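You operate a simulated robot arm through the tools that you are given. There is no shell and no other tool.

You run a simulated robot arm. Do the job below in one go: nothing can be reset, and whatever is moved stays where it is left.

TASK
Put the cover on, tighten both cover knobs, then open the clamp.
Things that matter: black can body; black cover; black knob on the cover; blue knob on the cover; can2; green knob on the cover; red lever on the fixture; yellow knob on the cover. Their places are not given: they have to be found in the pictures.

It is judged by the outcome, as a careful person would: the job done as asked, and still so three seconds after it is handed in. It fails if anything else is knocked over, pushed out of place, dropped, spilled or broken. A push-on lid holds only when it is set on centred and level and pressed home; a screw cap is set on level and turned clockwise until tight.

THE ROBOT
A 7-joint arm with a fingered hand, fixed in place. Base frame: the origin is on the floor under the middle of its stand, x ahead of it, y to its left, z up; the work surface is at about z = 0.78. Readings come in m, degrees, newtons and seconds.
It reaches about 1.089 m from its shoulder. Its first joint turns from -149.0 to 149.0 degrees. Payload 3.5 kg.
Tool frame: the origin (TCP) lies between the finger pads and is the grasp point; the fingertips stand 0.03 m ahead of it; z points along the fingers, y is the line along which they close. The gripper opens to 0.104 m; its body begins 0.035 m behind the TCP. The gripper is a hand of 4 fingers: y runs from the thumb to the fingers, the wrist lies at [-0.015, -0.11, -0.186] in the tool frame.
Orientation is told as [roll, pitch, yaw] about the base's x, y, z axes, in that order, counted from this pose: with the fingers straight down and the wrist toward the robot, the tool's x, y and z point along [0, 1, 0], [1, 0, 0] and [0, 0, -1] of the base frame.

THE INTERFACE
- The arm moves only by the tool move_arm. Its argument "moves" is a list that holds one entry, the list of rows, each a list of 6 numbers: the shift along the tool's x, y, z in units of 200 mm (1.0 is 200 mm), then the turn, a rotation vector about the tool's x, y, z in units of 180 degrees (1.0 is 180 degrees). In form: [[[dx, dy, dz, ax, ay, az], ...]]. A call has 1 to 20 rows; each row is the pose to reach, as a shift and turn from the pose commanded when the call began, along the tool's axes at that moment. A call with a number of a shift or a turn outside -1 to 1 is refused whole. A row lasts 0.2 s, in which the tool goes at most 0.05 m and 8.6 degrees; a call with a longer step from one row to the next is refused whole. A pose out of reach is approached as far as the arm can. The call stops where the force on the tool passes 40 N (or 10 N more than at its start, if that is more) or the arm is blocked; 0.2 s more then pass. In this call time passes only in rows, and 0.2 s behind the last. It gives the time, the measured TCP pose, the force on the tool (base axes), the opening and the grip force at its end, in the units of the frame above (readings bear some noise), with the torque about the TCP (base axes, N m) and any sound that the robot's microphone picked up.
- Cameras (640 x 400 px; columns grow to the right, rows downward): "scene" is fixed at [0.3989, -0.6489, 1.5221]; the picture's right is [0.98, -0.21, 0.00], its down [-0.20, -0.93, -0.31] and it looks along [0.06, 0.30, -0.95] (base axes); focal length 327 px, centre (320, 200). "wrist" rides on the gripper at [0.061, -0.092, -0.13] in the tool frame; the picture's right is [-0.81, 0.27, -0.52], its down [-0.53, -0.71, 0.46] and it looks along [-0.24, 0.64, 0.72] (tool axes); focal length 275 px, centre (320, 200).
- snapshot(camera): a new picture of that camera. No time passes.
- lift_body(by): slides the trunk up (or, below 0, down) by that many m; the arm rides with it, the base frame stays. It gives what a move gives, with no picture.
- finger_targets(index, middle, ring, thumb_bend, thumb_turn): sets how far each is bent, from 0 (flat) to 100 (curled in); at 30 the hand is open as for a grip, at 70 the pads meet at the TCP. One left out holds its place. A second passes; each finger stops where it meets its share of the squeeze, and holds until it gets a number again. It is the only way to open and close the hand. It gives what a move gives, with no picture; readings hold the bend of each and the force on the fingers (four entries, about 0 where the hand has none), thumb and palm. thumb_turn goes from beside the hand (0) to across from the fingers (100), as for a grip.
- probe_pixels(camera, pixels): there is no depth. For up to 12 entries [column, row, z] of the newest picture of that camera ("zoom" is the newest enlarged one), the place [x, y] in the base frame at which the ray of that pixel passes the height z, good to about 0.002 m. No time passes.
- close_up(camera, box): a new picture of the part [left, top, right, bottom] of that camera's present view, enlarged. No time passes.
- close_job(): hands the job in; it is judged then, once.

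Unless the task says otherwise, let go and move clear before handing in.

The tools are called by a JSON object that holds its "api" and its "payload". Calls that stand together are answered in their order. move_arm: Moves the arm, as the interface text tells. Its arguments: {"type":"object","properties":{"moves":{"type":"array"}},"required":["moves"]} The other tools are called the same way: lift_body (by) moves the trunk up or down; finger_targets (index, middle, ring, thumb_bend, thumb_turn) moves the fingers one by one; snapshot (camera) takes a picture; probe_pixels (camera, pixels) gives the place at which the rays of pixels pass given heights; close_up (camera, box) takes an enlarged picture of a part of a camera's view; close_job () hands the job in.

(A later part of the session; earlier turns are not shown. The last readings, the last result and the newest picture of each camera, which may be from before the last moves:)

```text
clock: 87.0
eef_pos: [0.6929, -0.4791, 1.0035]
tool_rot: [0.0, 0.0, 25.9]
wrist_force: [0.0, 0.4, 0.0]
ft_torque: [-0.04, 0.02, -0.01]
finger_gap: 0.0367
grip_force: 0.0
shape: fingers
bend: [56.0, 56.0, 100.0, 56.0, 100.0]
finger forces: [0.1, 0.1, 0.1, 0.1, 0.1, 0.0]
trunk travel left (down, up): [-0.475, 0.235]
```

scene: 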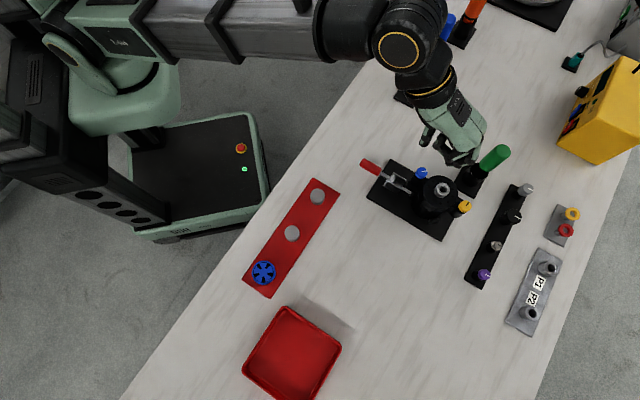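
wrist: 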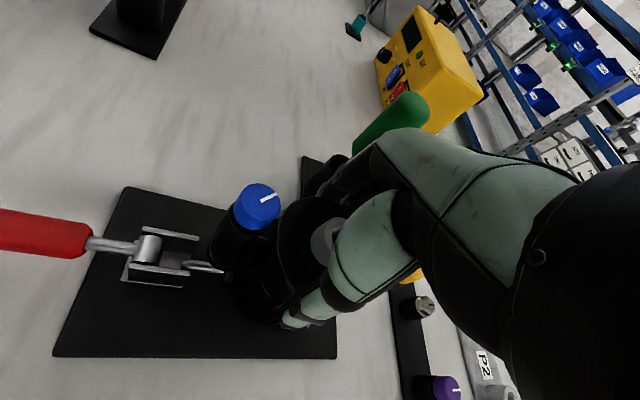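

{"api": "move_arm", "payload": {"moves": [[[0.05, -0.015, 0, 0, 0, 0.04], [0.1, -0.03, 0, 0, 0, 0.08], [0.15, -0.045, 0, 0, 0, 0.12], [0.2, -0.06, 0, 0, 0, 0.16], [0.2583, -0.075, 0.1, 0, 0, 0.2], [0.2583, -0.075, 0.2, 0, 0, 0.2433], [0.2583, -0.075, 0.28, 0, 0, 0.2433]]]}}

{"api": "move_arm", "payload": {"moves": [[[0, 0, 0, 0, 0, 0]]]}}

{"api": "close_up", "payload": {"camera": "wrist", "box": [220, 180, 360, 320]}}

{"api": "close_up", "payload": {"camera": "scene", "box": [390, 140, 490, 225]}}

```text
clock: 88.6
eef_pos: [0.6562, -0.4399, 0.9462]
tool_rot: [0.0, 0.0, -18.2]
wrist_force: [0.0, 0.2, -0.3]
ft_torque: [0.01, 0.0, -0.01]
finger_gap: 0.0368
grip_force: 0.0
shape: fingers
bend: [56.0, 56.0, 100.0, 56.0, 100.0]
finger forces: [0.0, 0.0, 0.1, 0.1, 0.1, 0.0]
trunk travel left (down, up): [-0.475, 0.235]
```

```text
clock: 89.0
eef_pos: [0.6572, -0.4392, 0.9461]
tool_rot: [0.0, 0.0, -18.0]
wrist_force: [0.0, -0.5, 0.2]
ft_torque: [-0.02, -0.01, -0.01]
finger_gap: 0.0368
grip_force: 0.1
shape: fingers
bend: [56.0, 56.0, 100.0, 56.0, 100.0]
finger forces: [0.1, 0.0, 0.0, 0.0, 0.1, 0.0]
trunk travel left (down, up): [-0.475, 0.235]
```

```text
2.86 times, centred on (290, 250) of wrist
```

zoom: 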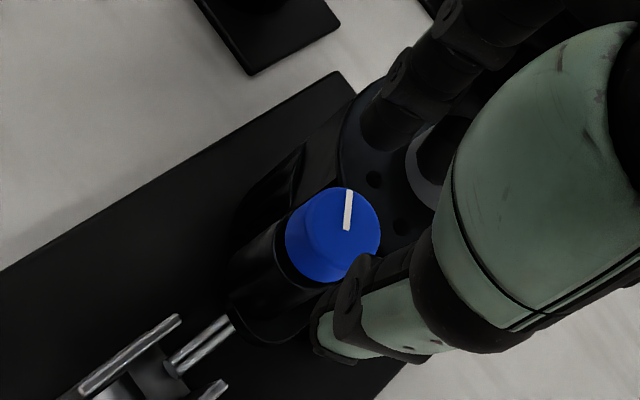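

```text
4.71 times, centred on (440, 182) of scene
```

zoom: 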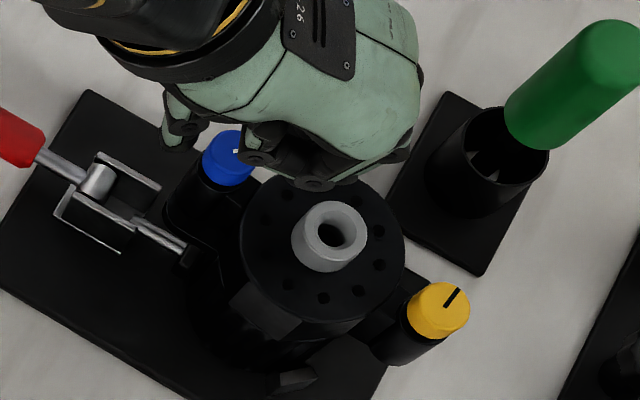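

The blue knob is centred at about wrist (299,261), roughly 3 mm toward tool x. I'll correct by 1.3 mm, lower and pinch lightly.

{"api": "move_arm", "payload": {"moves": [[[0.0065, 0, 0.04, 0, 0, 0], [0.0065, 0, 0.08, 0, 0, 0], [0.0065, 0, 0.113, 0, 0, 0]]]}}

{"api": "finger_targets", "payload": {"index": 64, "middle": 66, "thumb_bend": 64}}

{"api": "finger_targets", "payload": {"index": 70, "middle": 70, "thumb_bend": 70}}

{"api": "close_up", "payload": {"camera": "wrist", "box": [220, 180, 360, 320]}}

```text
clock: 89.8
eef_pos: [0.6562, -0.4372, 0.9231]
tool_rot: [0.0, 0.0, -18.0]
wrist_force: [0.1, 0.1, 0.0]
ft_torque: [0.0, 0.01, -0.01]
finger_gap: 0.0366
grip_force: 0.0
shape: fingers
bend: [56.0, 56.0, 100.0, 56.0, 100.0]
finger forces: [0.0, 0.0, 0.0, 0.0, 0.0, 0.0]
trunk travel left (down, up): [-0.475, 0.235]
```

```text
clock: 90.8
eef_pos: [0.6573, -0.4383, 0.9235]
tool_rot: [0.0, 0.0, -18.0]
wrist_force: [1.7, -0.5, -0.3]
ft_torque: [-0.02, -0.06, -0.01]
finger_gap: 0.0197
grip_force: 1.6
shape: fingers
bend: [62.0, 65.0, 100.0, 63.0, 100.0]
finger forces: [1.6, 0.9, 0.0, 0.0, 0.3, 0.1]
trunk travel left (down, up): [-0.475, 0.235]
```

```text
clock: 91.8
eef_pos: [0.6571, -0.4386, 0.9236]
tool_rot: [0.0, 0.0, -18.0]
wrist_force: [4.0, -1.3, -0.1]
ft_torque: [-0.04, -0.14, 0.05]
finger_gap: 0.0168
grip_force: 6.3
shape: fingers
bend: [63.0, 67.0, 100.0, 65.0, 100.0]
finger forces: [5.0, 3.0, 0.1, 0.0, 4.1, 0.0]
trunk travel left (down, up): [-0.475, 0.235]
```

```text
2.86 times, centred on (290, 250) of wrist
```

zoom: 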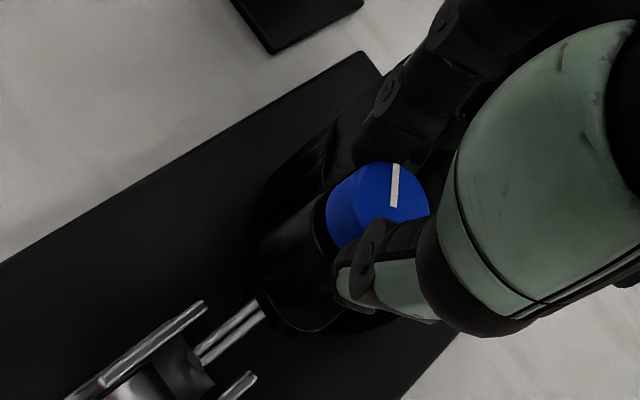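

Good pinch (5.0, 3.0 and 4.1 N). Before undoing it, I'll firm the grip and feel whether blue is already at its stop by turning slightly clockwise.

{"api": "finger_targets", "payload": {"index": 80, "middle": 78, "thumb_bend": 80}}

{"api": "move_arm", "payload": {"moves": [[[0, 0.004, 0.004, 0, 0, 0.02], [0, 0.004, 0.004, 0, 0, 0.04]]]}}

{"api": "close_up", "payload": {"camera": "wrist", "box": [220, 180, 360, 320]}}

{"api": "move_arm", "payload": {"moves": [[[0, 0, 0, 0, 0, 0.02], [0, 0, 0, 0, 0, 0.04]]]}}

{"api": "close_up", "payload": {"camera": "wrist", "box": [220, 180, 360, 320]}}

```text
clock: 92.8
eef_pos: [0.6564, -0.4381, 0.9229]
tool_rot: [0.0, 0.0, -18.0]
wrist_force: [1.2, -4.3, -3.3]
ft_torque: [-0.08, -0.01, -0.01]
finger_gap: 0.0151
grip_force: 17.8
shape: fingers
bend: [61.0, 66.0, 100.0, 67.0, 100.0]
finger forces: [9.6, 9.0, 0.0, 0.1, 16.0, 0.1]
trunk travel left (down, up): [-0.475, 0.235]
```

```text
clock: 93.4
eef_pos: [0.6589, -0.4387, 0.9226]
tool_rot: [0.0, 0.0, -25.2]
wrist_force: [-1.3, -2.2, -1.3]
ft_torque: [-0.03, 0.03, 0.0]
finger_gap: 0.0154
grip_force: 17.1
shape: fingers
bend: [61.0, 66.0, 100.0, 67.0, 100.0]
finger forces: [9.1, 8.3, 0.0, 0.1, 17.1, 0.1]
trunk travel left (down, up): [-0.475, 0.235]
```

```text
2.86 times, centred on (290, 250) of wrist
```

zoom: 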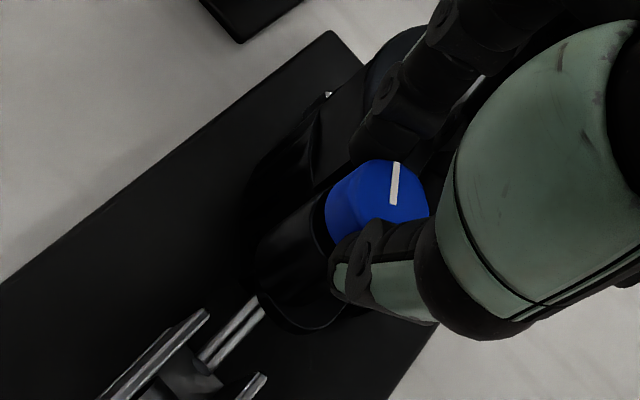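

```text
clock: 94.0
eef_pos: [0.6584, -0.4384, 0.9217]
tool_rot: [0.0, 0.0, -32.4]
wrist_force: [-1.3, -2.3, -0.2]
ft_torque: [-0.04, 0.06, 0.02]
finger_gap: 0.0153
grip_force: 17.4
shape: fingers
bend: [61.0, 66.0, 100.0, 67.0, 100.0]
finger forces: [9.1, 7.9, 0.0, 0.1, 17.2, 0.0]
trunk travel left (down, up): [-0.475, 0.235]
```

```text
2.86 times, centred on (290, 250) of wrist
```

zoom: 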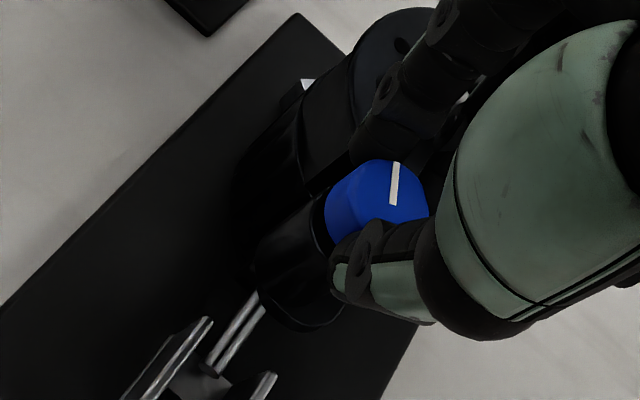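

Blue turns freely with the hand and almost no torque, so it isn't tight yet; the hand now carries it without slip. I'll turn it back counter-clockwise about its own axis to its starting angle, to free the cover for realignment.

{"api": "move_arm", "payload": {"moves": [[[0.0001, 0.0013, 0, 0, 0, -0.04], [0.0003, 0.0025, 0, 0, 0, -0.08], [0.0007, 0.0037, 0, 0, 0, -0.12], [0.0012, 0.0048, 0, 0, 0, -0.16], [0.0019, 0.0059, 0, 0, 0, -0.2], [0.0027, 0.0068, 0, 0, 0, -0.24], [0.0036, 0.0077, 0, 0, 0, -0.28], [0.0046, 0.0084, 0, 0, 0, -0.32], [0.0057, 0.009, 0, 0, 0, -0.36]]]}}

{"api": "close_up", "payload": {"camera": "wrist", "box": [220, 180, 360, 320]}}

{"api": "close_up", "payload": {"camera": "scene", "box": [390, 140, 490, 225]}}

```text
clock: 96.0
eef_pos: [0.6599, -0.4398, 0.9229]
tool_rot: [0.0, 0.0, 32.5]
wrist_force: [3.0, -10.4, 0.2]
ft_torque: [-0.26, 0.01, -0.07]
finger_gap: 0.015
grip_force: 19.0
shape: fingers
bend: [61.0, 71.0, 100.0, 67.0, 100.0]
finger forces: [8.0, 11.9, 0.0, 0.0, 18.2, 0.1]
trunk travel left (down, up): [-0.475, 0.235]
```

```text
2.86 times, centred on (290, 250) of wrist
```

zoom: 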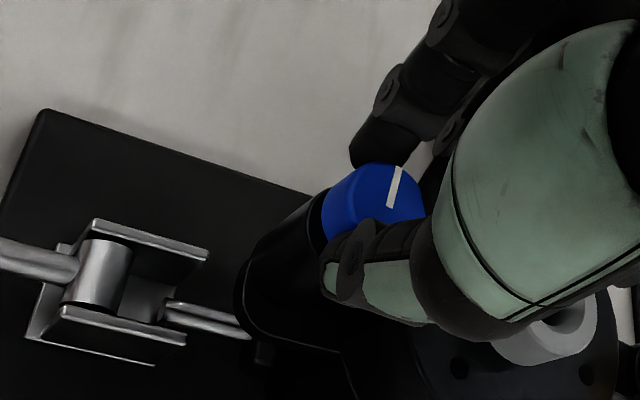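

```text
4.71 times, centred on (440, 182) of scene
```

zoom: 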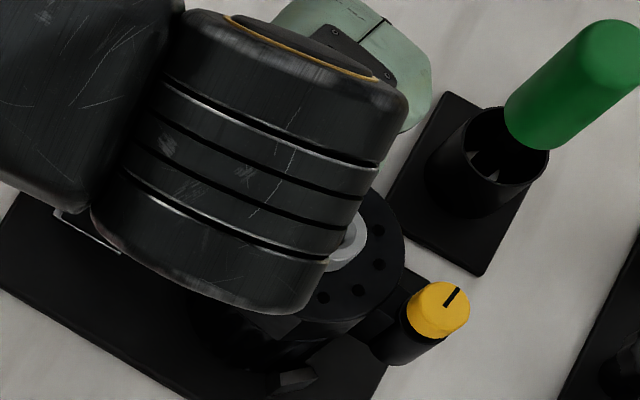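

Blue is back at its initial mark angle and the cover hasn't moved. Now I'll see whether the cover is free to swing back by easing the knob along the arc.

{"api": "move_arm", "payload": {"moves": [[[-0.0085, -0.0055, 0, 0, 0, 0], [-0.0085, -0.0155, 0, 0, 0, 0], [-0.0085, -0.026, 0, 0, 0, 0]]]}}

{"api": "close_up", "payload": {"camera": "scene", "box": [390, 140, 490, 225]}}

```text
clock: 96.8
eef_pos: [0.6576, -0.4406, 0.922]
tool_rot: [0.0, 0.0, 32.5]
wrist_force: [9.8, -0.5, 0.4]
ft_torque: [-0.02, -0.3, -0.08]
finger_gap: 0.0151
grip_force: 18.4
shape: fingers
bend: [59.0, 66.0, 100.0, 69.0, 100.0]
finger forces: [11.7, 11.6, 0.0, 0.1, 13.8, 0.1]
trunk travel left (down, up): [-0.475, 0.235]
```

```text
4.71 times, centred on (440, 182) of scene
```

zoom: 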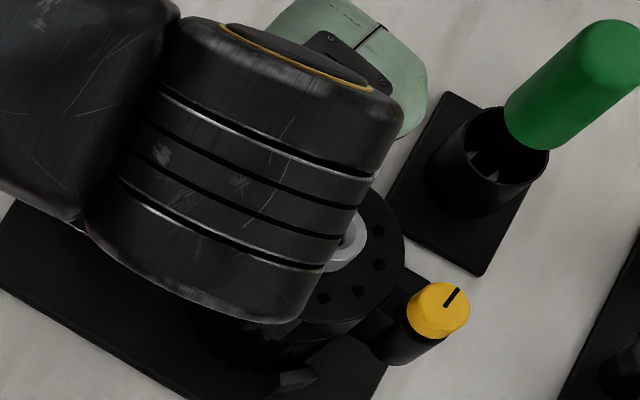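

The cover stays put even with blue backed off, so something else retains it. I'll release, rise, and take a much lower, closer look at the seam between cover and body.

{"api": "move_arm", "payload": {"moves": [[[0, 0.01, 0, 0, 0, 0]]]}}

{"api": "finger_targets", "payload": {"index": 56, "middle": 56, "thumb_bend": 55}}

{"api": "move_arm", "payload": {"moves": [[[0, 0, -0.05, 0, 0, 0], [0, 0, -0.15, 0, 0, 0], [0, 0, -0.3, 0, 0, 0.04], [0, 0, -0.45, 0, 0, 0.08], [0, 0, -0.55, 0, 0, 0.12]]]}}

```text
clock: 97.2
eef_pos: [0.6584, -0.4409, 0.9221]
tool_rot: [0.0, -0.1, 32.4]
wrist_force: [6.2, -2.2, -0.4]
ft_torque: [-0.02, -0.17, -0.03]
finger_gap: 0.0151
grip_force: 18.1
shape: fingers
bend: [59.0, 67.0, 100.0, 69.0, 100.0]
finger forces: [10.4, 10.1, 0.0, 0.0, 15.6, 0.0]
trunk travel left (down, up): [-0.475, 0.235]
```

```text
clock: 98.2
eef_pos: [0.6581, -0.4425, 0.9239]
tool_rot: [-0.1, 0.1, 32.3]
wrist_force: [-0.6, 0.6, -0.8]
ft_torque: [0.0, -0.02, 0.02]
finger_gap: 0.0372
grip_force: 0.0
shape: fingers
bend: [56.0, 56.0, 100.0, 55.0, 100.0]
finger forces: [0.1, 0.0, 0.1, 0.0, 0.0, 0.1]
trunk travel left (down, up): [-0.475, 0.235]
```

```text
clock: 99.4
eef_pos: [0.6572, -0.4405, 1.0336]
tool_rot: [0.0, 0.0, 10.8]
wrist_force: [0.5, 0.3, 0.6]
ft_torque: [0.01, -0.01, 0.01]
finger_gap: 0.037
grip_force: 0.0
shape: fingers
bend: [56.0, 56.0, 100.0, 55.0, 100.0]
finger forces: [0.1, 0.0, 0.0, 0.0, 0.1, 0.0]
trunk travel left (down, up): [-0.475, 0.235]
```

{"api": "move_arm", "payload": {"moves": [[[-0.15, -0.12, 0, 0, 0, 0.01], [-0.31, -0.25, 0, 0, 0, 0.02], [-0.47, -0.38, 0, 0, 0, 0.03], [-0.63, -0.51, 0, 0, 0, 0.045], [-0.793, -0.648, 0, 0, 0, 0.06]]]}}

{"api": "move_arm", "payload": {"moves": [[[0, 0, 0.1, -0.04, 0, 0], [0, 0, 0.2, -0.08, 0, 0], [0, 0, 0.3, -0.12, 0, 0], [0, 0, 0.4, -0.16, 0, 0], [0, 0, 0.5, -0.18, 0, 0]]]}}

{"api": "snapshot", "payload": {"camera": "wrist"}}

{"api": "close_up", "payload": {"camera": "wrist", "box": [80, 80, 280, 230]}}

```text
clock: 100.6
eef_pos: [0.5605, -0.623, 1.0328]
tool_rot: [0.0, -0.1, 0.0]
wrist_force: [-0.4, 0.6, 0.5]
ft_torque: [-0.01, 0.01, 0.0]
finger_gap: 0.037
grip_force: 0.2
shape: fingers
bend: [56.0, 56.0, 100.0, 55.0, 100.0]
finger forces: [0.0, 0.0, 0.0, 0.0, 0.0, 0.0]
trunk travel left (down, up): [-0.475, 0.235]
```

```text
clock: 101.8
eef_pos: [0.5625, -0.6205, 0.933]
tool_rot: [0.0, -32.4, 0.0]
wrist_force: [0.0, -0.3, 0.1]
ft_torque: [-0.02, -0.01, 0.01]
finger_gap: 0.0373
grip_force: 0.1
shape: fingers
bend: [56.0, 56.0, 100.0, 55.0, 100.0]
finger forces: [0.0, 0.0, 0.0, 0.1, 0.0, 0.1]
trunk travel left (down, up): [-0.475, 0.235]
```

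```text
taken
```

wrist: 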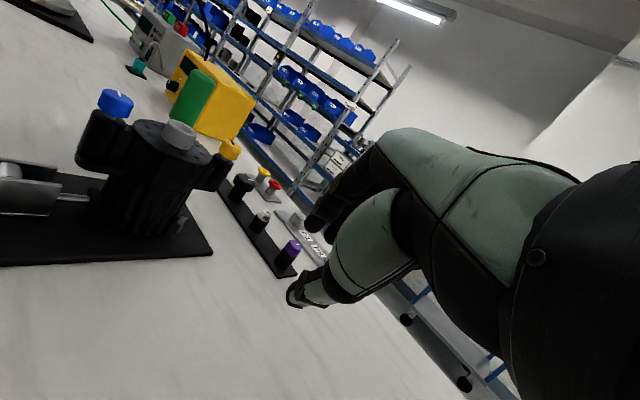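

```text
2.67 times, centred on (180, 155) of wrist
```

zoom: 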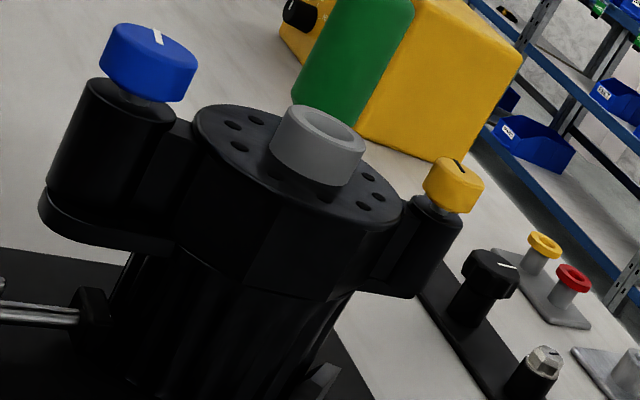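

Now I have a clear side view. I'll zoom in on each boss/ear joint.

{"api": "close_up", "payload": {"camera": "wrist", "box": [65, 80, 165, 200]}}

{"api": "close_up", "payload": {"camera": "wrist", "box": [170, 120, 270, 220]}}

```text
3.33 times, centred on (115, 140) of wrist
```

zoom: 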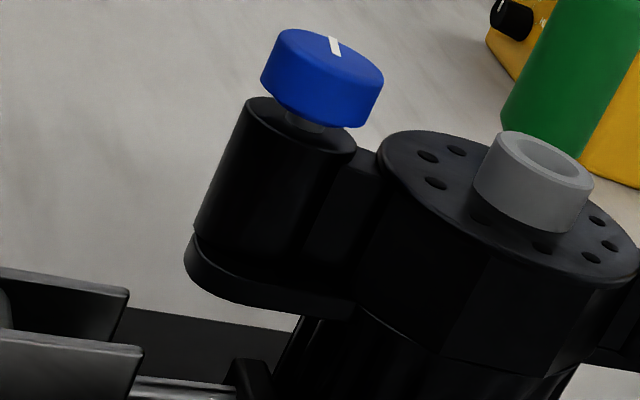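

```text
4.00 times, centred on (220, 170) of wrist
```

zoom: 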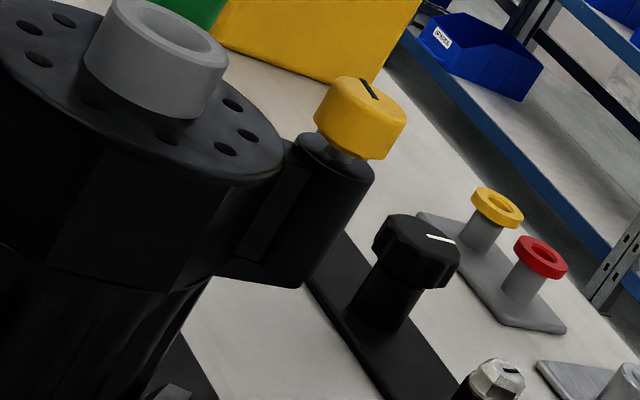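

The joints are clear now: the skirt is flush on the body, the knob heads stand up on their stems because the screws aren't drawn in, and the blue boss is offset on its ear. I'll straighten the hand, regrasp the disc, and see if it lifts off now that blue is backed out.

{"api": "move_arm", "payload": {"moves": [[[0, 0.054, -0.084, 0.03, 0, 0], [0, 0.107, -0.169, 0.07, 0, 0], [0, 0.16, -0.253, 0.11, 0, 0], [0, 0.214, -0.338, 0.15, 0, 0], [0, 0.268, -0.422, 0.18, 0, 0]]]}}

{"api": "finger_targets", "payload": {"index": 30, "middle": 30, "ring": 30, "thumb_bend": 30}}

```text
clock: 103.0
eef_pos: [0.56, -0.6223, 1.0332]
tool_rot: [0.0, 0.1, 0.0]
wrist_force: [-1.1, -0.1, 0.3]
ft_torque: [0.0, 0.01, -0.01]
finger_gap: 0.0372
grip_force: 0.0
shape: fingers
bend: [56.0, 56.0, 100.0, 55.0, 100.0]
finger forces: [0.0, 0.0, 0.0, 0.0, 0.1, 0.0]
trunk travel left (down, up): [-0.475, 0.235]
```

```text
clock: 104.0
eef_pos: [0.5607, -0.6203, 1.0331]
tool_rot: [0.0, 0.0, -0.1]
wrist_force: [-0.1, -0.1, -0.2]
ft_torque: [0.04, 0.0, 0.0]
finger_gap: 0.1028
grip_force: 0.0
shape: fingers
bend: [30.0, 30.0, 30.0, 30.0, 98.0]
finger forces: [0.0, 0.0, 0.1, 0.0, 0.1, 0.0]
trunk travel left (down, up): [-0.475, 0.235]
```

{"api": "move_arm", "payload": {"moves": [[[0.14, 0.13, 0, 0, 0, -0.025], [0.28, 0.26, 0, 0, 0, -0.05], [0.43, 0.4, 0, 0, 0, -0.076], [0.57, 0.53, 0, 0, 0, -0.102], [0.71, 0.6625, 0, 0, 0, -0.128]]]}}

{"api": "move_arm", "payload": {"moves": [[[0, 0, 0.15, 0, 0, 0], [0, 0, 0.3, 0, 0, 0], [0, 0, 0.45, 0, 0, 0], [0, 0, 0.58, 0, 0, 0], [0, 0, 0.66, 0, 0, 0], [0, 0, 0.71, 0, 0, 0]]]}}

{"api": "finger_targets", "payload": {"index": 42, "middle": 42, "ring": 42, "thumb_bend": 42}}

{"api": "finger_targets", "payload": {"index": 60, "middle": 60, "ring": 60, "thumb_bend": 60}}

```text
clock: 105.2
eef_pos: [0.6939, -0.4793, 1.0327]
tool_rot: [0.1, 0.0, 23.1]
wrist_force: [-1.0, -0.7, 0.2]
ft_torque: [-0.02, 0.01, 0.0]
finger_gap: 0.1028
grip_force: 0.0
shape: fingers
bend: [30.0, 30.0, 30.0, 30.0, 98.0]
finger forces: [0.0, 0.0, 0.0, 0.0, 0.0, 0.0]
trunk travel left (down, up): [-0.475, 0.235]
```

```text
clock: 106.6
eef_pos: [0.6928, -0.4794, 0.891]
tool_rot: [0.0, 0.0, 23.0]
wrist_force: [-0.3, -0.1, 0.6]
ft_torque: [0.03, -0.03, 0.06]
finger_gap: 0.1028
grip_force: 0.1
shape: fingers
bend: [30.0, 30.0, 30.0, 30.0, 98.0]
finger forces: [0.1, 0.1, 0.1, 0.0, 0.0, 0.1]
trunk travel left (down, up): [-0.475, 0.235]
```

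```text
clock: 107.6
eef_pos: [0.6934, -0.4786, 0.8905]
tool_rot: [-0.1, -0.1, 23.1]
wrist_force: [-1.2, -0.7, 0.2]
ft_torque: [0.03, -0.01, 0.03]
finger_gap: 0.0751
grip_force: 1.2
shape: fingers
bend: [41.0, 42.0, 42.0, 41.0, 99.0]
finger forces: [0.2, 0.0, 0.0, 0.1, 1.1, 0.0]
trunk travel left (down, up): [-0.475, 0.235]
```

```text
clock: 108.6
eef_pos: [0.6947, -0.4795, 0.8918]
tool_rot: [0.0, 0.0, 23.2]
wrist_force: [9.3, 2.4, 4.9]
ft_torque: [0.09, -0.47, 0.09]
finger_gap: 0.0672
grip_force: 22.1
shape: fingers
bend: [45.0, 50.0, 55.0, 45.0, 100.0]
finger forces: [13.2, 9.0, 4.1, 0.0, 18.0, 0.1]
trunk travel left (down, up): [-0.475, 0.235]
```

Gripped with about 9 N of bias. I'll shift 2 mm to balance, then lift slowly, watching the force.

{"api": "move_arm", "payload": {"moves": [[[0, 0.006, 0, 0, 0, 0], [0, 0.01, -0.005, 0, 0, 0], [0, 0.01, -0.01, 0, 0, 0]]]}}

{"api": "move_arm", "payload": {"moves": [[[0, 0, -0.008, 0, 0, 0], [0, 0, -0.015, 0, 0, 0]]]}}

{"api": "move_arm", "payload": {"moves": [[[0, 0, -0.008, 0, 0, 0], [0, 0, -0.015, 0, 0, 0]]]}}

```text
clock: 109.4
eef_pos: [0.6954, -0.4796, 0.8923]
tool_rot: [-0.1, 0.2, 23.1]
wrist_force: [2.3, -0.1, -0.2]
ft_torque: [0.08, -0.34, 0.05]
finger_gap: 0.0672
grip_force: 20.6
shape: fingers
bend: [46.0, 50.0, 56.0, 45.0, 100.0]
finger forces: [11.0, 7.6, 2.9, 0.0, 19.5, 0.0]
trunk travel left (down, up): [-0.475, 0.235]
```

```text
clock: 110.0
eef_pos: [0.6955, -0.4781, 0.8956]
tool_rot: [0.0, 0.0, 23.1]
wrist_force: [2.1, 0.2, -1.8]
ft_torque: [0.02, -0.05, 0.01]
finger_gap: 0.0673
grip_force: 20.7
shape: fingers
bend: [46.0, 51.0, 56.0, 45.0, 99.0]
finger forces: [10.8, 7.5, 2.6, 0.0, 20.3, 0.0]
trunk travel left (down, up): [-0.475, 0.235]
```

```text
clock: 110.6
eef_pos: [0.6953, -0.4792, 0.8989]
tool_rot: [-0.1, -0.1, 23.1]
wrist_force: [-0.2, -0.4, -1.3]
ft_torque: [-0.01, -0.03, 0.01]
finger_gap: 0.0675
grip_force: 20.3
shape: fingers
bend: [47.0, 51.0, 57.0, 45.0, 99.0]
finger forces: [10.3, 7.1, 2.5, 0.1, 21.0, 0.0]
trunk travel left (down, up): [-0.475, 0.235]
```

It lifts freely now at just its weight, so blue's thread had been holding it. I'll check the cover's orientation in the hand before realigning.

{"api": "close_up", "payload": {"camera": "wrist", "box": [190, 160, 340, 330]}}

{"api": "close_up", "payload": {"camera": "scene", "box": [390, 140, 490, 225]}}

```text
2.35 times, centred on (265, 245) of wrist
```

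zoom: 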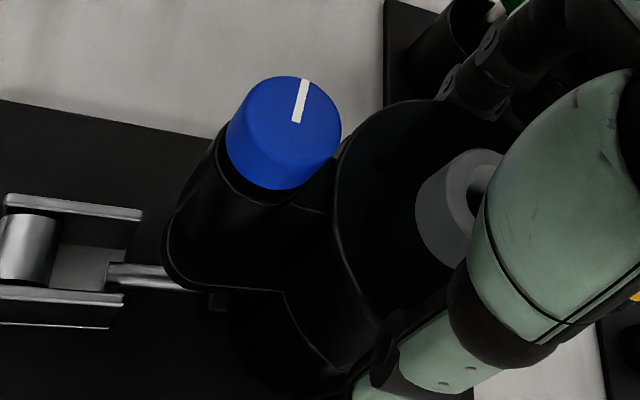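

```text
4.71 times, centred on (440, 182) of scene
```

zoom: 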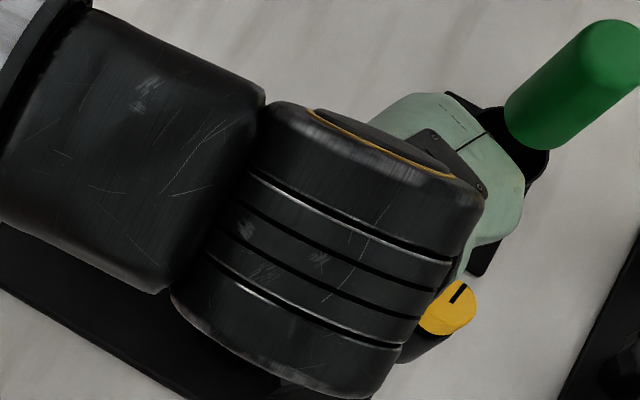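

{"api": "probe_pixels", "payload": {"camera": "wrist", "pixels": [[254, 212, 0.913], [254, 212, 0.9164], [254, 212, 0.92]]}}

{"api": "probe_pixels", "payload": {"camera": "scene", "pixels": [[467.4, 204.5, 0.913], [467.4, 204.5, 0.9164], [467.4, 204.5, 0.92]]}}

```text
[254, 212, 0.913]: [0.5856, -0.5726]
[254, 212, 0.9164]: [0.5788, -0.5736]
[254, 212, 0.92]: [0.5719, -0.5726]
```

```text
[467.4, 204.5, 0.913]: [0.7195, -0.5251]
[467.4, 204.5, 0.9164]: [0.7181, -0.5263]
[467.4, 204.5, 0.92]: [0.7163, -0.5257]
```

{"api": "snapshot", "payload": {"camera": "wrist"}}

{"api": "probe_pixels", "payload": {"camera": "wrist", "pixels": [[254, 211, 0.91], [254, 211, 0.913], [254, 211, 0.9164], [254, 211, 0.92]]}}

```text
taken
```

wrist: 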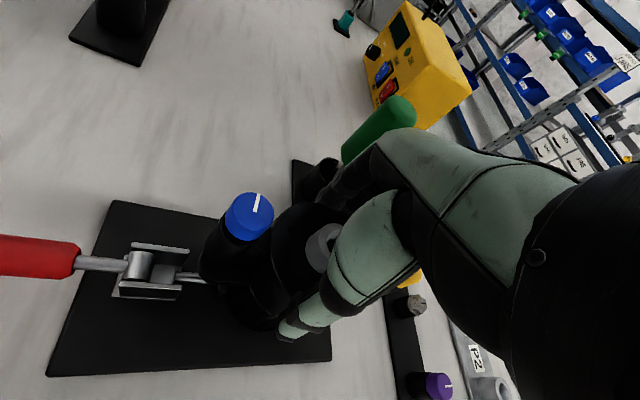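

```text
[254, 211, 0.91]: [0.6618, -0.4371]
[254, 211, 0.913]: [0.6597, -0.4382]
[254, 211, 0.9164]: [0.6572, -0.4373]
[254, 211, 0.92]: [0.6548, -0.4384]
```

{"api": "close_up", "payload": {"camera": "scene", "box": [450, 185, 490, 220]}}

```text
11.43 times, centred on (470, 202) of scene
```

zoom: 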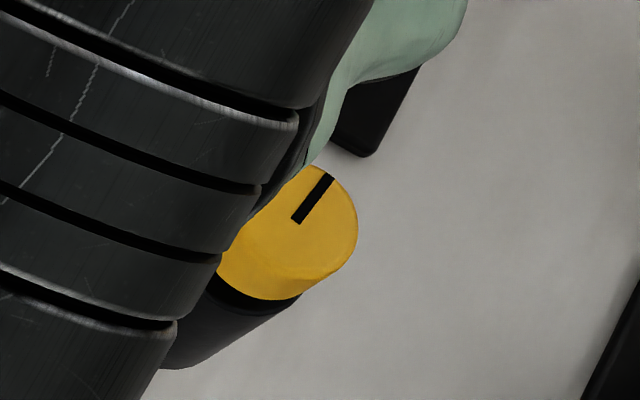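

Combining both views, the cover's axis is about -53.5° with its centre about 7 mm toward the thumb in the hand. I'll rotate it +9° counter-clockwise about its own centre while it is lifted clear of the ears.

{"api": "move_arm", "payload": {"moves": [[[0.002, 0, -0.01, 0, 0, -0.017], [0.004, 0, -0.01, 0, 0, -0.034], [0.0055, -0.0005, -0.01, 0, 0, -0.05]]]}}

{"api": "snapshot", "payload": {"camera": "wrist"}}

{"api": "close_up", "payload": {"camera": "scene", "box": [450, 185, 490, 220]}}

{"api": "close_up", "payload": {"camera": "wrist", "box": [170, 160, 320, 330]}}

```text
clock: 111.4
eef_pos: [0.6931, -0.4785, 0.9011]
tool_rot: [-0.1, 0.0, 32.0]
wrist_force: [0.3, 0.5, -1.8]
ft_torque: [-0.01, -0.03, -0.01]
finger_gap: 0.0676
grip_force: 20.3
shape: fingers
bend: [47.0, 51.0, 57.0, 45.0, 99.0]
finger forces: [10.4, 7.1, 2.3, 0.0, 20.9, 0.0]
trunk travel left (down, up): [-0.475, 0.235]
```

```text
taken
```

wrist: 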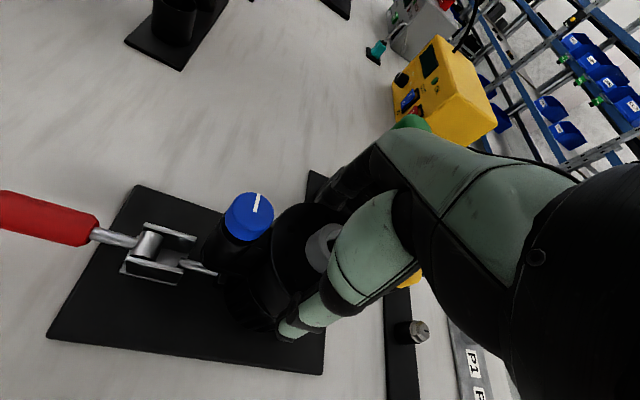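

```text
11.43 times, centred on (470, 202) of scene
```

zoom: 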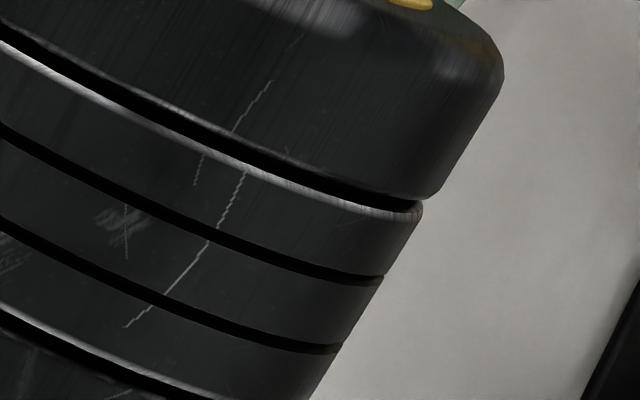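

```text
2.35 times, centred on (245, 245) of wrist
```

zoom: 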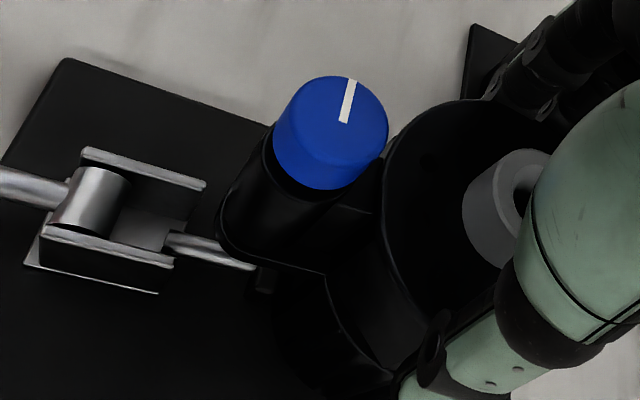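

The cover turned with the hand and the blue boss now sits squarely over its ear in the view. I'll lower gently until contact and look at the side forces.

{"api": "move_arm", "payload": {"moves": [[[0, 0, 0.01, 0, 0, 0], [0, 0, 0.02, 0, 0, 0], [0, 0, 0.03, 0, 0, 0]]]}}

{"api": "move_arm", "payload": {"moves": [[[0, 0, 0.008, 0, 0, 0], [0, 0, 0.015, 0, 0, 0]]]}}

{"api": "close_up", "payload": {"camera": "wrist", "box": [170, 160, 320, 330]}}

```text
clock: 112.2
eef_pos: [0.6955, -0.4777, 0.8946]
tool_rot: [0.0, 0.0, 32.2]
wrist_force: [0.4, 0.2, -2.0]
ft_torque: [-0.01, -0.02, 0.01]
finger_gap: 0.0672
grip_force: 20.3
shape: fingers
bend: [47.0, 51.0, 57.0, 45.0, 99.0]
finger forces: [10.7, 7.3, 2.6, 0.0, 20.5, 0.0]
trunk travel left (down, up): [-0.475, 0.235]
```

```text
clock: 112.8
eef_pos: [0.6951, -0.4785, 0.8913]
tool_rot: [0.0, 0.1, 32.1]
wrist_force: [1.1, -0.1, 0.2]
ft_torque: [0.08, -0.27, 0.0]
finger_gap: 0.0673
grip_force: 20.6
shape: fingers
bend: [47.0, 51.0, 57.0, 45.0, 99.0]
finger forces: [10.4, 7.7, 2.8, 0.1, 20.6, 0.0]
trunk travel left (down, up): [-0.475, 0.235]
```

```text
2.35 times, centred on (245, 245) of wrist
```

zoom: 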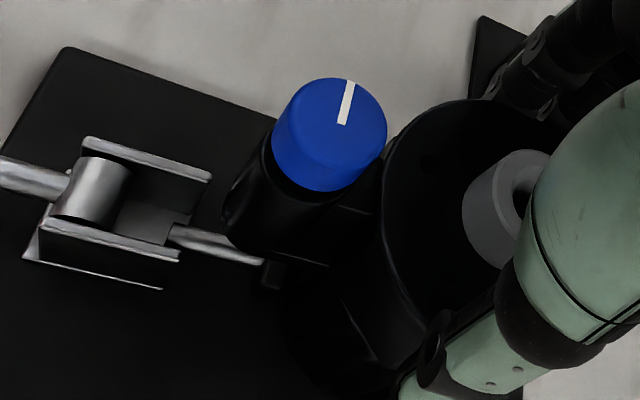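

First contact at TCP z 0.891 with no side force, the same seat height as before. I'll settle it 1-2 mm more and release gently.

{"api": "move_arm", "payload": {"moves": [[[0, 0, 0.005, 0, 0, 0], [0, 0, 0.009, 0, 0, 0]]]}}

{"api": "finger_targets", "payload": {"index": 42, "middle": 46, "ring": 50, "thumb_bend": 41}}

{"api": "finger_targets", "payload": {"index": 30, "middle": 30, "ring": 30, "thumb_bend": 30}}

{"api": "move_arm", "payload": {"moves": [[[0, 0, -0.1, 0, 0, 0], [0, 0, -0.25, 0, 0, 0], [0, 0, -0.4, 0, 0, 0.03], [0, 0, -0.55, 0, 0, 0.06], [0, 0, -0.6, 0, 0, 0.1]]]}}

```text
clock: 113.4
eef_pos: [0.6941, -0.4784, 0.8908]
tool_rot: [-0.1, -0.1, 32.1]
wrist_force: [2.1, -1.5, 8.5]
ft_torque: [0.06, -0.31, 0.07]
finger_gap: 0.0672
grip_force: 21.5
shape: fingers
bend: [47.0, 51.0, 57.0, 45.0, 99.0]
finger forces: [10.2, 8.0, 3.2, 0.0, 21.6, 0.0]
trunk travel left (down, up): [-0.475, 0.235]
```

```text
clock: 114.4
eef_pos: [0.6947, -0.4772, 0.8906]
tool_rot: [-0.1, 0.0, 32.2]
wrist_force: [-2.2, -1.0, 3.4]
ft_torque: [-0.08, 0.1, -0.06]
finger_gap: 0.0766
grip_force: 1.9
shape: fingers
bend: [42.0, 46.0, 50.0, 39.0, 99.0]
finger forces: [0.0, 0.0, 0.0, 0.0, 3.6, 0.1]
trunk travel left (down, up): [-0.475, 0.235]
```

```text
clock: 115.4
eef_pos: [0.6954, -0.4782, 0.8916]
tool_rot: [-0.1, 0.1, 32.1]
wrist_force: [0.4, 0.2, 0.3]
ft_torque: [-0.03, 0.04, 0.02]
finger_gap: 0.1025
grip_force: 0.0
shape: fingers
bend: [30.0, 30.0, 30.0, 30.0, 98.0]
finger forces: [0.0, 0.0, 0.1, 0.1, 0.1, 0.1]
trunk travel left (down, up): [-0.475, 0.235]
```

```text
clock: 116.6
eef_pos: [0.6948, -0.4776, 1.011]
tool_rot: [0.0, 0.0, 14.1]
wrist_force: [-0.5, -0.5, -0.4]
ft_torque: [-0.01, 0.02, -0.01]
finger_gap: 0.1026
grip_force: 0.1
shape: fingers
bend: [30.0, 30.0, 30.0, 30.0, 98.0]
finger forces: [0.0, 0.0, 0.0, 0.1, 0.1, 0.0]
trunk travel left (down, up): [-0.475, 0.235]
```

{"api": "move_arm", "payload": {"moves": [[[-0.1, -0.16, -0.05, 0, 0, 0.015], [-0.21, -0.33, -0.1, 0, 0, 0.03], [-0.31, -0.5, -0.1, 0, 0, 0.045], [-0.42, -0.66, -0.1, 0, 0, 0.06], [-0.5265, -0.827, -0.1, 0, 0, 0.0783]]]}}

{"api": "move_arm", "payload": {"moves": [[[0, 0, 0.1, -0.04, 0, 0], [0, 0, 0.2, -0.08, 0, 0], [0, 0, 0.3, -0.12, 0, 0], [0, 0, 0.4, -0.16, 0, 0], [0, 0, 0.5, -0.18, 0, 0]]]}}

{"api": "close_up", "payload": {"camera": "wrist", "box": [80, 80, 280, 230]}}

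{"api": "close_up", "payload": {"camera": "scene", "box": [400, 155, 480, 225]}}

```text
clock: 117.8
eef_pos: [0.5586, -0.6206, 1.0296]
tool_rot: [0.0, -0.1, -0.1]
wrist_force: [0.6, 0.7, -0.3]
ft_torque: [0.0, -0.01, 0.0]
finger_gap: 0.1029
grip_force: 0.0
shape: fingers
bend: [30.0, 30.0, 30.0, 30.0, 98.0]
finger forces: [0.1, 0.0, 0.0, 0.0, 0.0, 0.0]
trunk travel left (down, up): [-0.475, 0.235]
```

```text
clock: 119.0
eef_pos: [0.5603, -0.6199, 0.9292]
tool_rot: [0.0, -32.6, 0.0]
wrist_force: [-0.7, 0.1, 0.4]
ft_torque: [0.0, 0.0, 0.01]
finger_gap: 0.103
grip_force: 0.1
shape: fingers
bend: [30.0, 30.0, 30.0, 30.0, 98.0]
finger forces: [0.0, 0.1, 0.0, 0.0, 0.1, 0.0]
trunk travel left (down, up): [-0.475, 0.235]
```

```text
2.67 times, centred on (180, 155) of wrist
```

zoom: 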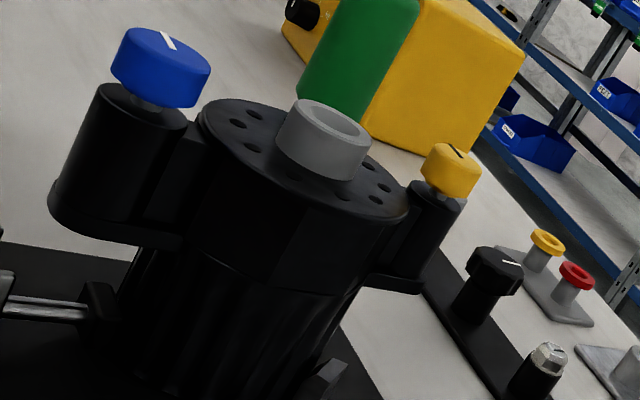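

```text
5.71 times, centred on (440, 190) of scene
```

zoom: 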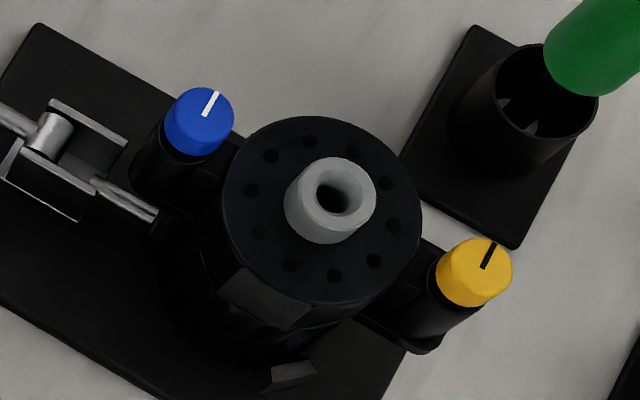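

Both bosses are now squarely on their ears. I'll get exact knob positions from this pose for a centred pinch.

{"api": "probe_pixels", "payload": {"camera": "scene", "pixels": [[419.7, 175.3, 0.904], [419.7, 175.3, 0.908], [419.7, 175.3, 0.912], [468.2, 201.6, 0.904], [468.2, 201.6, 0.908], [468.2, 201.6, 0.912]]}}

{"api": "snapshot", "payload": {"camera": "wrist"}}

{"api": "close_up", "payload": {"camera": "wrist", "box": [90, 80, 180, 160]}}

```text
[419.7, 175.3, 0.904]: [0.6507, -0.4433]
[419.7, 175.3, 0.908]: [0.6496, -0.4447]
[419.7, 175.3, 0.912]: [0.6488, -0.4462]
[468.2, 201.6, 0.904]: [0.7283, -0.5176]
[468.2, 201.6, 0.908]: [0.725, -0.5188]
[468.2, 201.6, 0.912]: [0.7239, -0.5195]
```

```text
taken
```

wrist: 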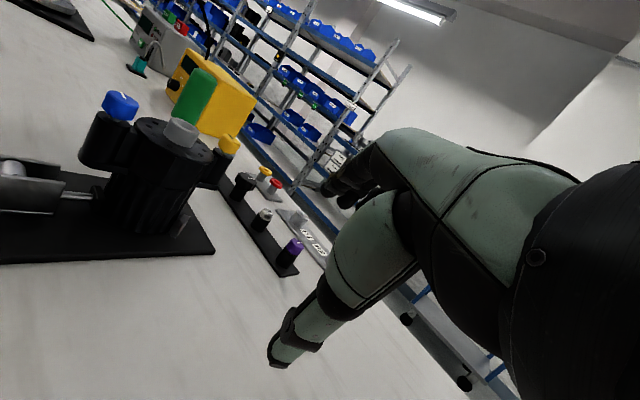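

```text
5.00 times, centred on (135, 120) of wrist
```

zoom: 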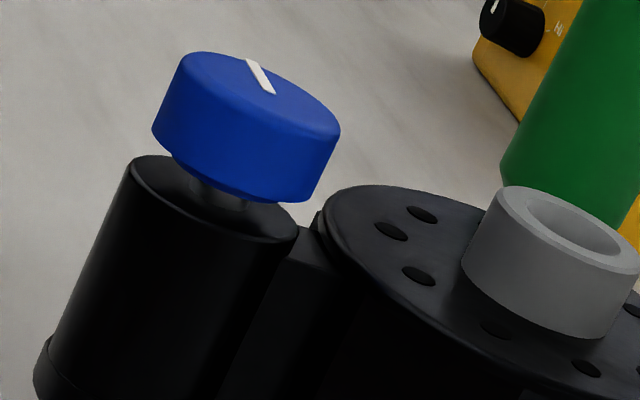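

Alignment is good. I'll straighten up, form the pinch and go to the blue knob at yaw 33°, using the TCP that gave the balanced grip before.

{"api": "move_arm", "payload": {"moves": [[[0, 0.054, -0.084, 0.03, 0, 0], [0, 0.107, -0.169, 0.07, 0, 0], [0, 0.16, -0.253, 0.11, 0, 0], [0, 0.214, -0.338, 0.15, 0, 0], [0, 0.268, -0.422, 0.18, 0, 0]]]}}

{"api": "finger_targets", "payload": {"index": 55, "middle": 55, "ring": 100, "thumb_bend": 55, "thumb_turn": 100}}

{"api": "move_arm", "payload": {"moves": [[[0.15, 0.08, 0, 0, 0, -0.03], [0.3, 0.16, 0, 0, 0, -0.06], [0.45, 0.24, 0, 0, 0, -0.09], [0.6, 0.32, 0, 0, 0, -0.12], [0.75, 0.4, 0.05, 0, 0, -0.15], [0.8715, 0.462, 0.15, 0, 0, -0.1833]]]}}

{"api": "move_arm", "payload": {"moves": [[[0, 0, 0, 0, 0, 0]]]}}

```text
clock: 120.2
eef_pos: [0.56, -0.6196, 1.0309]
tool_rot: [0.1, 0.1, -0.1]
wrist_force: [0.1, -0.4, -0.3]
ft_torque: [0.03, -0.02, -0.01]
finger_gap: 0.1027
grip_force: 0.0
shape: fingers
bend: [30.0, 30.0, 30.0, 30.0, 98.0]
finger forces: [0.0, 0.0, 0.0, 0.0, 0.0, 0.1]
trunk travel left (down, up): [-0.475, 0.235]
```

```text
clock: 121.2
eef_pos: [0.5595, -0.6201, 1.0293]
tool_rot: [0.0, 0.0, 0.1]
wrist_force: [0.6, 0.5, 0.1]
ft_torque: [0.03, 0.0, 0.03]
finger_gap: 0.0392
grip_force: 0.0
shape: fingers
bend: [55.0, 55.0, 100.0, 55.0, 100.0]
finger forces: [0.0, 0.0, 0.0, 0.0, 0.0, 0.0]
trunk travel left (down, up): [-0.475, 0.235]
```

```text
clock: 122.6
eef_pos: [0.6513, -0.4464, 1.0004]
tool_rot: [-0.1, 0.0, 32.9]
wrist_force: [-0.3, -0.6, -0.5]
ft_torque: [-0.02, 0.02, 0.0]
finger_gap: 0.0391
grip_force: 0.1
shape: fingers
bend: [55.0, 55.0, 100.0, 55.0, 100.0]
finger forces: [0.1, 0.0, 0.1, 0.1, 0.0, 0.1]
trunk travel left (down, up): [-0.475, 0.235]
```

```text
clock: 123.0
eef_pos: [0.6526, -0.4449, 0.9997]
tool_rot: [0.0, 0.0, 33.0]
wrist_force: [0.1, 0.3, -0.9]
ft_torque: [0.0, -0.03, -0.03]
finger_gap: 0.0396
grip_force: 0.1
shape: fingers
bend: [55.0, 55.0, 100.0, 55.0, 100.0]
finger forces: [0.0, 0.0, 0.1, 0.0, 0.1, 0.1]
trunk travel left (down, up): [-0.475, 0.235]
```

{"api": "move_arm", "payload": {"moves": [[[0, 0, 0.1, 0, 0, 0], [0, 0, 0.2, 0, 0, 0], [0, 0, 0.272, 0, 0, 0]]]}}

{"api": "close_up", "payload": {"camera": "wrist", "box": [220, 180, 360, 320]}}

```text
clock: 123.8
eef_pos: [0.6526, -0.4455, 0.9452]
tool_rot: [-0.1, 0.0, 33.0]
wrist_force: [0.1, 0.2, -0.4]
ft_torque: [0.01, 0.01, -0.01]
finger_gap: 0.0394
grip_force: 0.1
shape: fingers
bend: [55.0, 55.0, 100.0, 55.0, 100.0]
finger forces: [0.0, 0.1, 0.0, 0.0, 0.1, 0.0]
trunk travel left (down, up): [-0.475, 0.235]
```

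```text
2.86 times, centred on (290, 250) of wrist
```

zoom: 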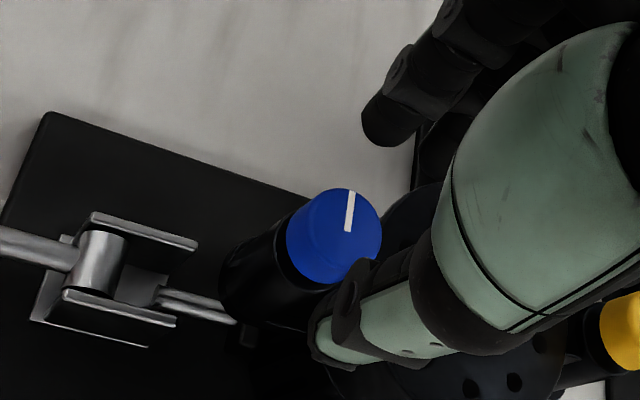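

The knob appears about 2.5 mm off the earlier good grip spot. I'll correct, lower, and pinch in steps.

{"api": "move_arm", "payload": {"moves": [[[0.013, 0.006, 0.04, 0, 0, 0], [0.013, 0.006, 0.08, 0, 0, 0], [0.013, 0.006, 0.108, 0, 0, 0]]]}}

{"api": "finger_targets", "payload": {"index": 64, "middle": 66, "thumb_bend": 64}}

{"api": "finger_targets", "payload": {"index": 70, "middle": 70, "thumb_bend": 70}}

{"api": "close_up", "payload": {"camera": "wrist", "box": [220, 180, 360, 320]}}

```text
clock: 124.6
eef_pos: [0.652, -0.4428, 0.9258]
tool_rot: [0.0, 0.0, 33.1]
wrist_force: [0.0, -1.4, -0.7]
ft_torque: [-0.01, 0.02, -0.01]
finger_gap: 0.039
grip_force: 0.1
shape: fingers
bend: [55.0, 55.0, 100.0, 55.0, 100.0]
finger forces: [0.0, 0.1, 0.0, 0.0, 0.1, 0.1]
trunk travel left (down, up): [-0.475, 0.235]
```

```text
clock: 125.6
eef_pos: [0.6521, -0.4416, 0.9252]
tool_rot: [0.0, 0.1, 33.1]
wrist_force: [0.5, 0.4, 0.5]
ft_torque: [0.06, -0.03, 0.01]
finger_gap: 0.0184
grip_force: 1.0
shape: fingers
bend: [63.0, 65.0, 100.0, 63.0, 100.0]
finger forces: [0.6, 1.1, 0.0, 0.0, 1.0, 0.1]
trunk travel left (down, up): [-0.475, 0.235]
```

```text
clock: 126.6
eef_pos: [0.6516, -0.4427, 0.9244]
tool_rot: [0.0, -0.1, 33.0]
wrist_force: [2.1, 1.0, -0.2]
ft_torque: [0.0, -0.07, 0.03]
finger_gap: 0.0159
grip_force: 6.4
shape: fingers
bend: [64.0, 66.0, 100.0, 64.0, 100.0]
finger forces: [3.9, 3.6, 0.1, 0.0, 4.8, 0.0]
trunk travel left (down, up): [-0.475, 0.235]
```

```text
2.86 times, centred on (290, 250) of wrist
```

zoom: 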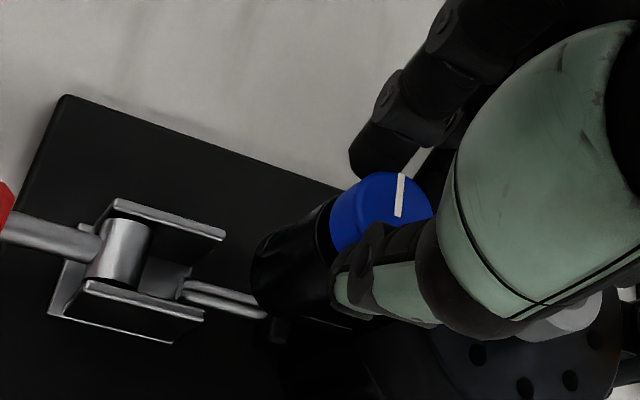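

Balanced pinch (3.9, 3.6 and 4.8 N). I'll firm it, then turn clockwise 36° about the knob's true axis with a slight downward bias.

{"api": "finger_targets", "payload": {"index": 78, "middle": 76, "thumb_bend": 78}}

{"api": "move_arm", "payload": {"moves": [[[0, 0, 0.005, 0, 0, 0], [0.001, -0.0012, 0.005, 0, 0, 0.04], [0.0022, -0.0023, 0.005, 0, 0, 0.08], [0.0035, -0.0032, 0.005, 0, 0, 0.12], [0.0048, -0.0039, 0.005, 0, 0, 0.16], [0.0063, -0.0045, 0.005, 0, 0, 0.2]]]}}

{"api": "close_up", "payload": {"camera": "wrist", "box": [220, 180, 360, 320]}}

{"api": "close_up", "payload": {"camera": "scene", "box": [390, 140, 490, 225]}}

```text
clock: 127.6
eef_pos: [0.6515, -0.4432, 0.9244]
tool_rot: [0.0, 0.0, 33.0]
wrist_force: [3.7, -0.7, -4.0]
ft_torque: [-0.02, -0.04, 0.01]
finger_gap: 0.0144
grip_force: 16.6
shape: fingers
bend: [71.0, 65.0, 100.0, 66.0, 100.0]
finger forces: [9.3, 9.0, 0.0, 0.0, 15.0, 0.0]
trunk travel left (down, up): [-0.475, 0.235]
```

```text
clock: 129.0
eef_pos: [0.6507, -0.4441, 0.9224]
tool_rot: [0.1, 0.0, -3.2]
wrist_force: [7.3, -2.2, 1.0]
ft_torque: [-0.03, -0.21, 0.05]
finger_gap: 0.0142
grip_force: 17.3
shape: fingers
bend: [71.0, 65.0, 100.0, 67.0, 100.0]
finger forces: [11.3, 9.6, 0.1, 0.0, 13.0, 0.0]
trunk travel left (down, up): [-0.475, 0.235]
```

```text
2.86 times, centred on (290, 250) of wrist
```

zoom: 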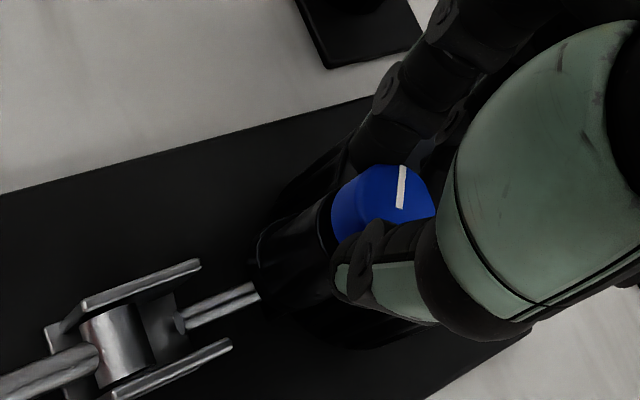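

```text
4.71 times, centred on (440, 182) of scene
```

zoom: 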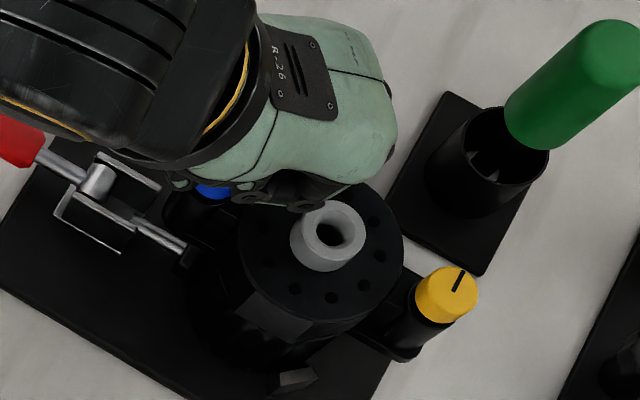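

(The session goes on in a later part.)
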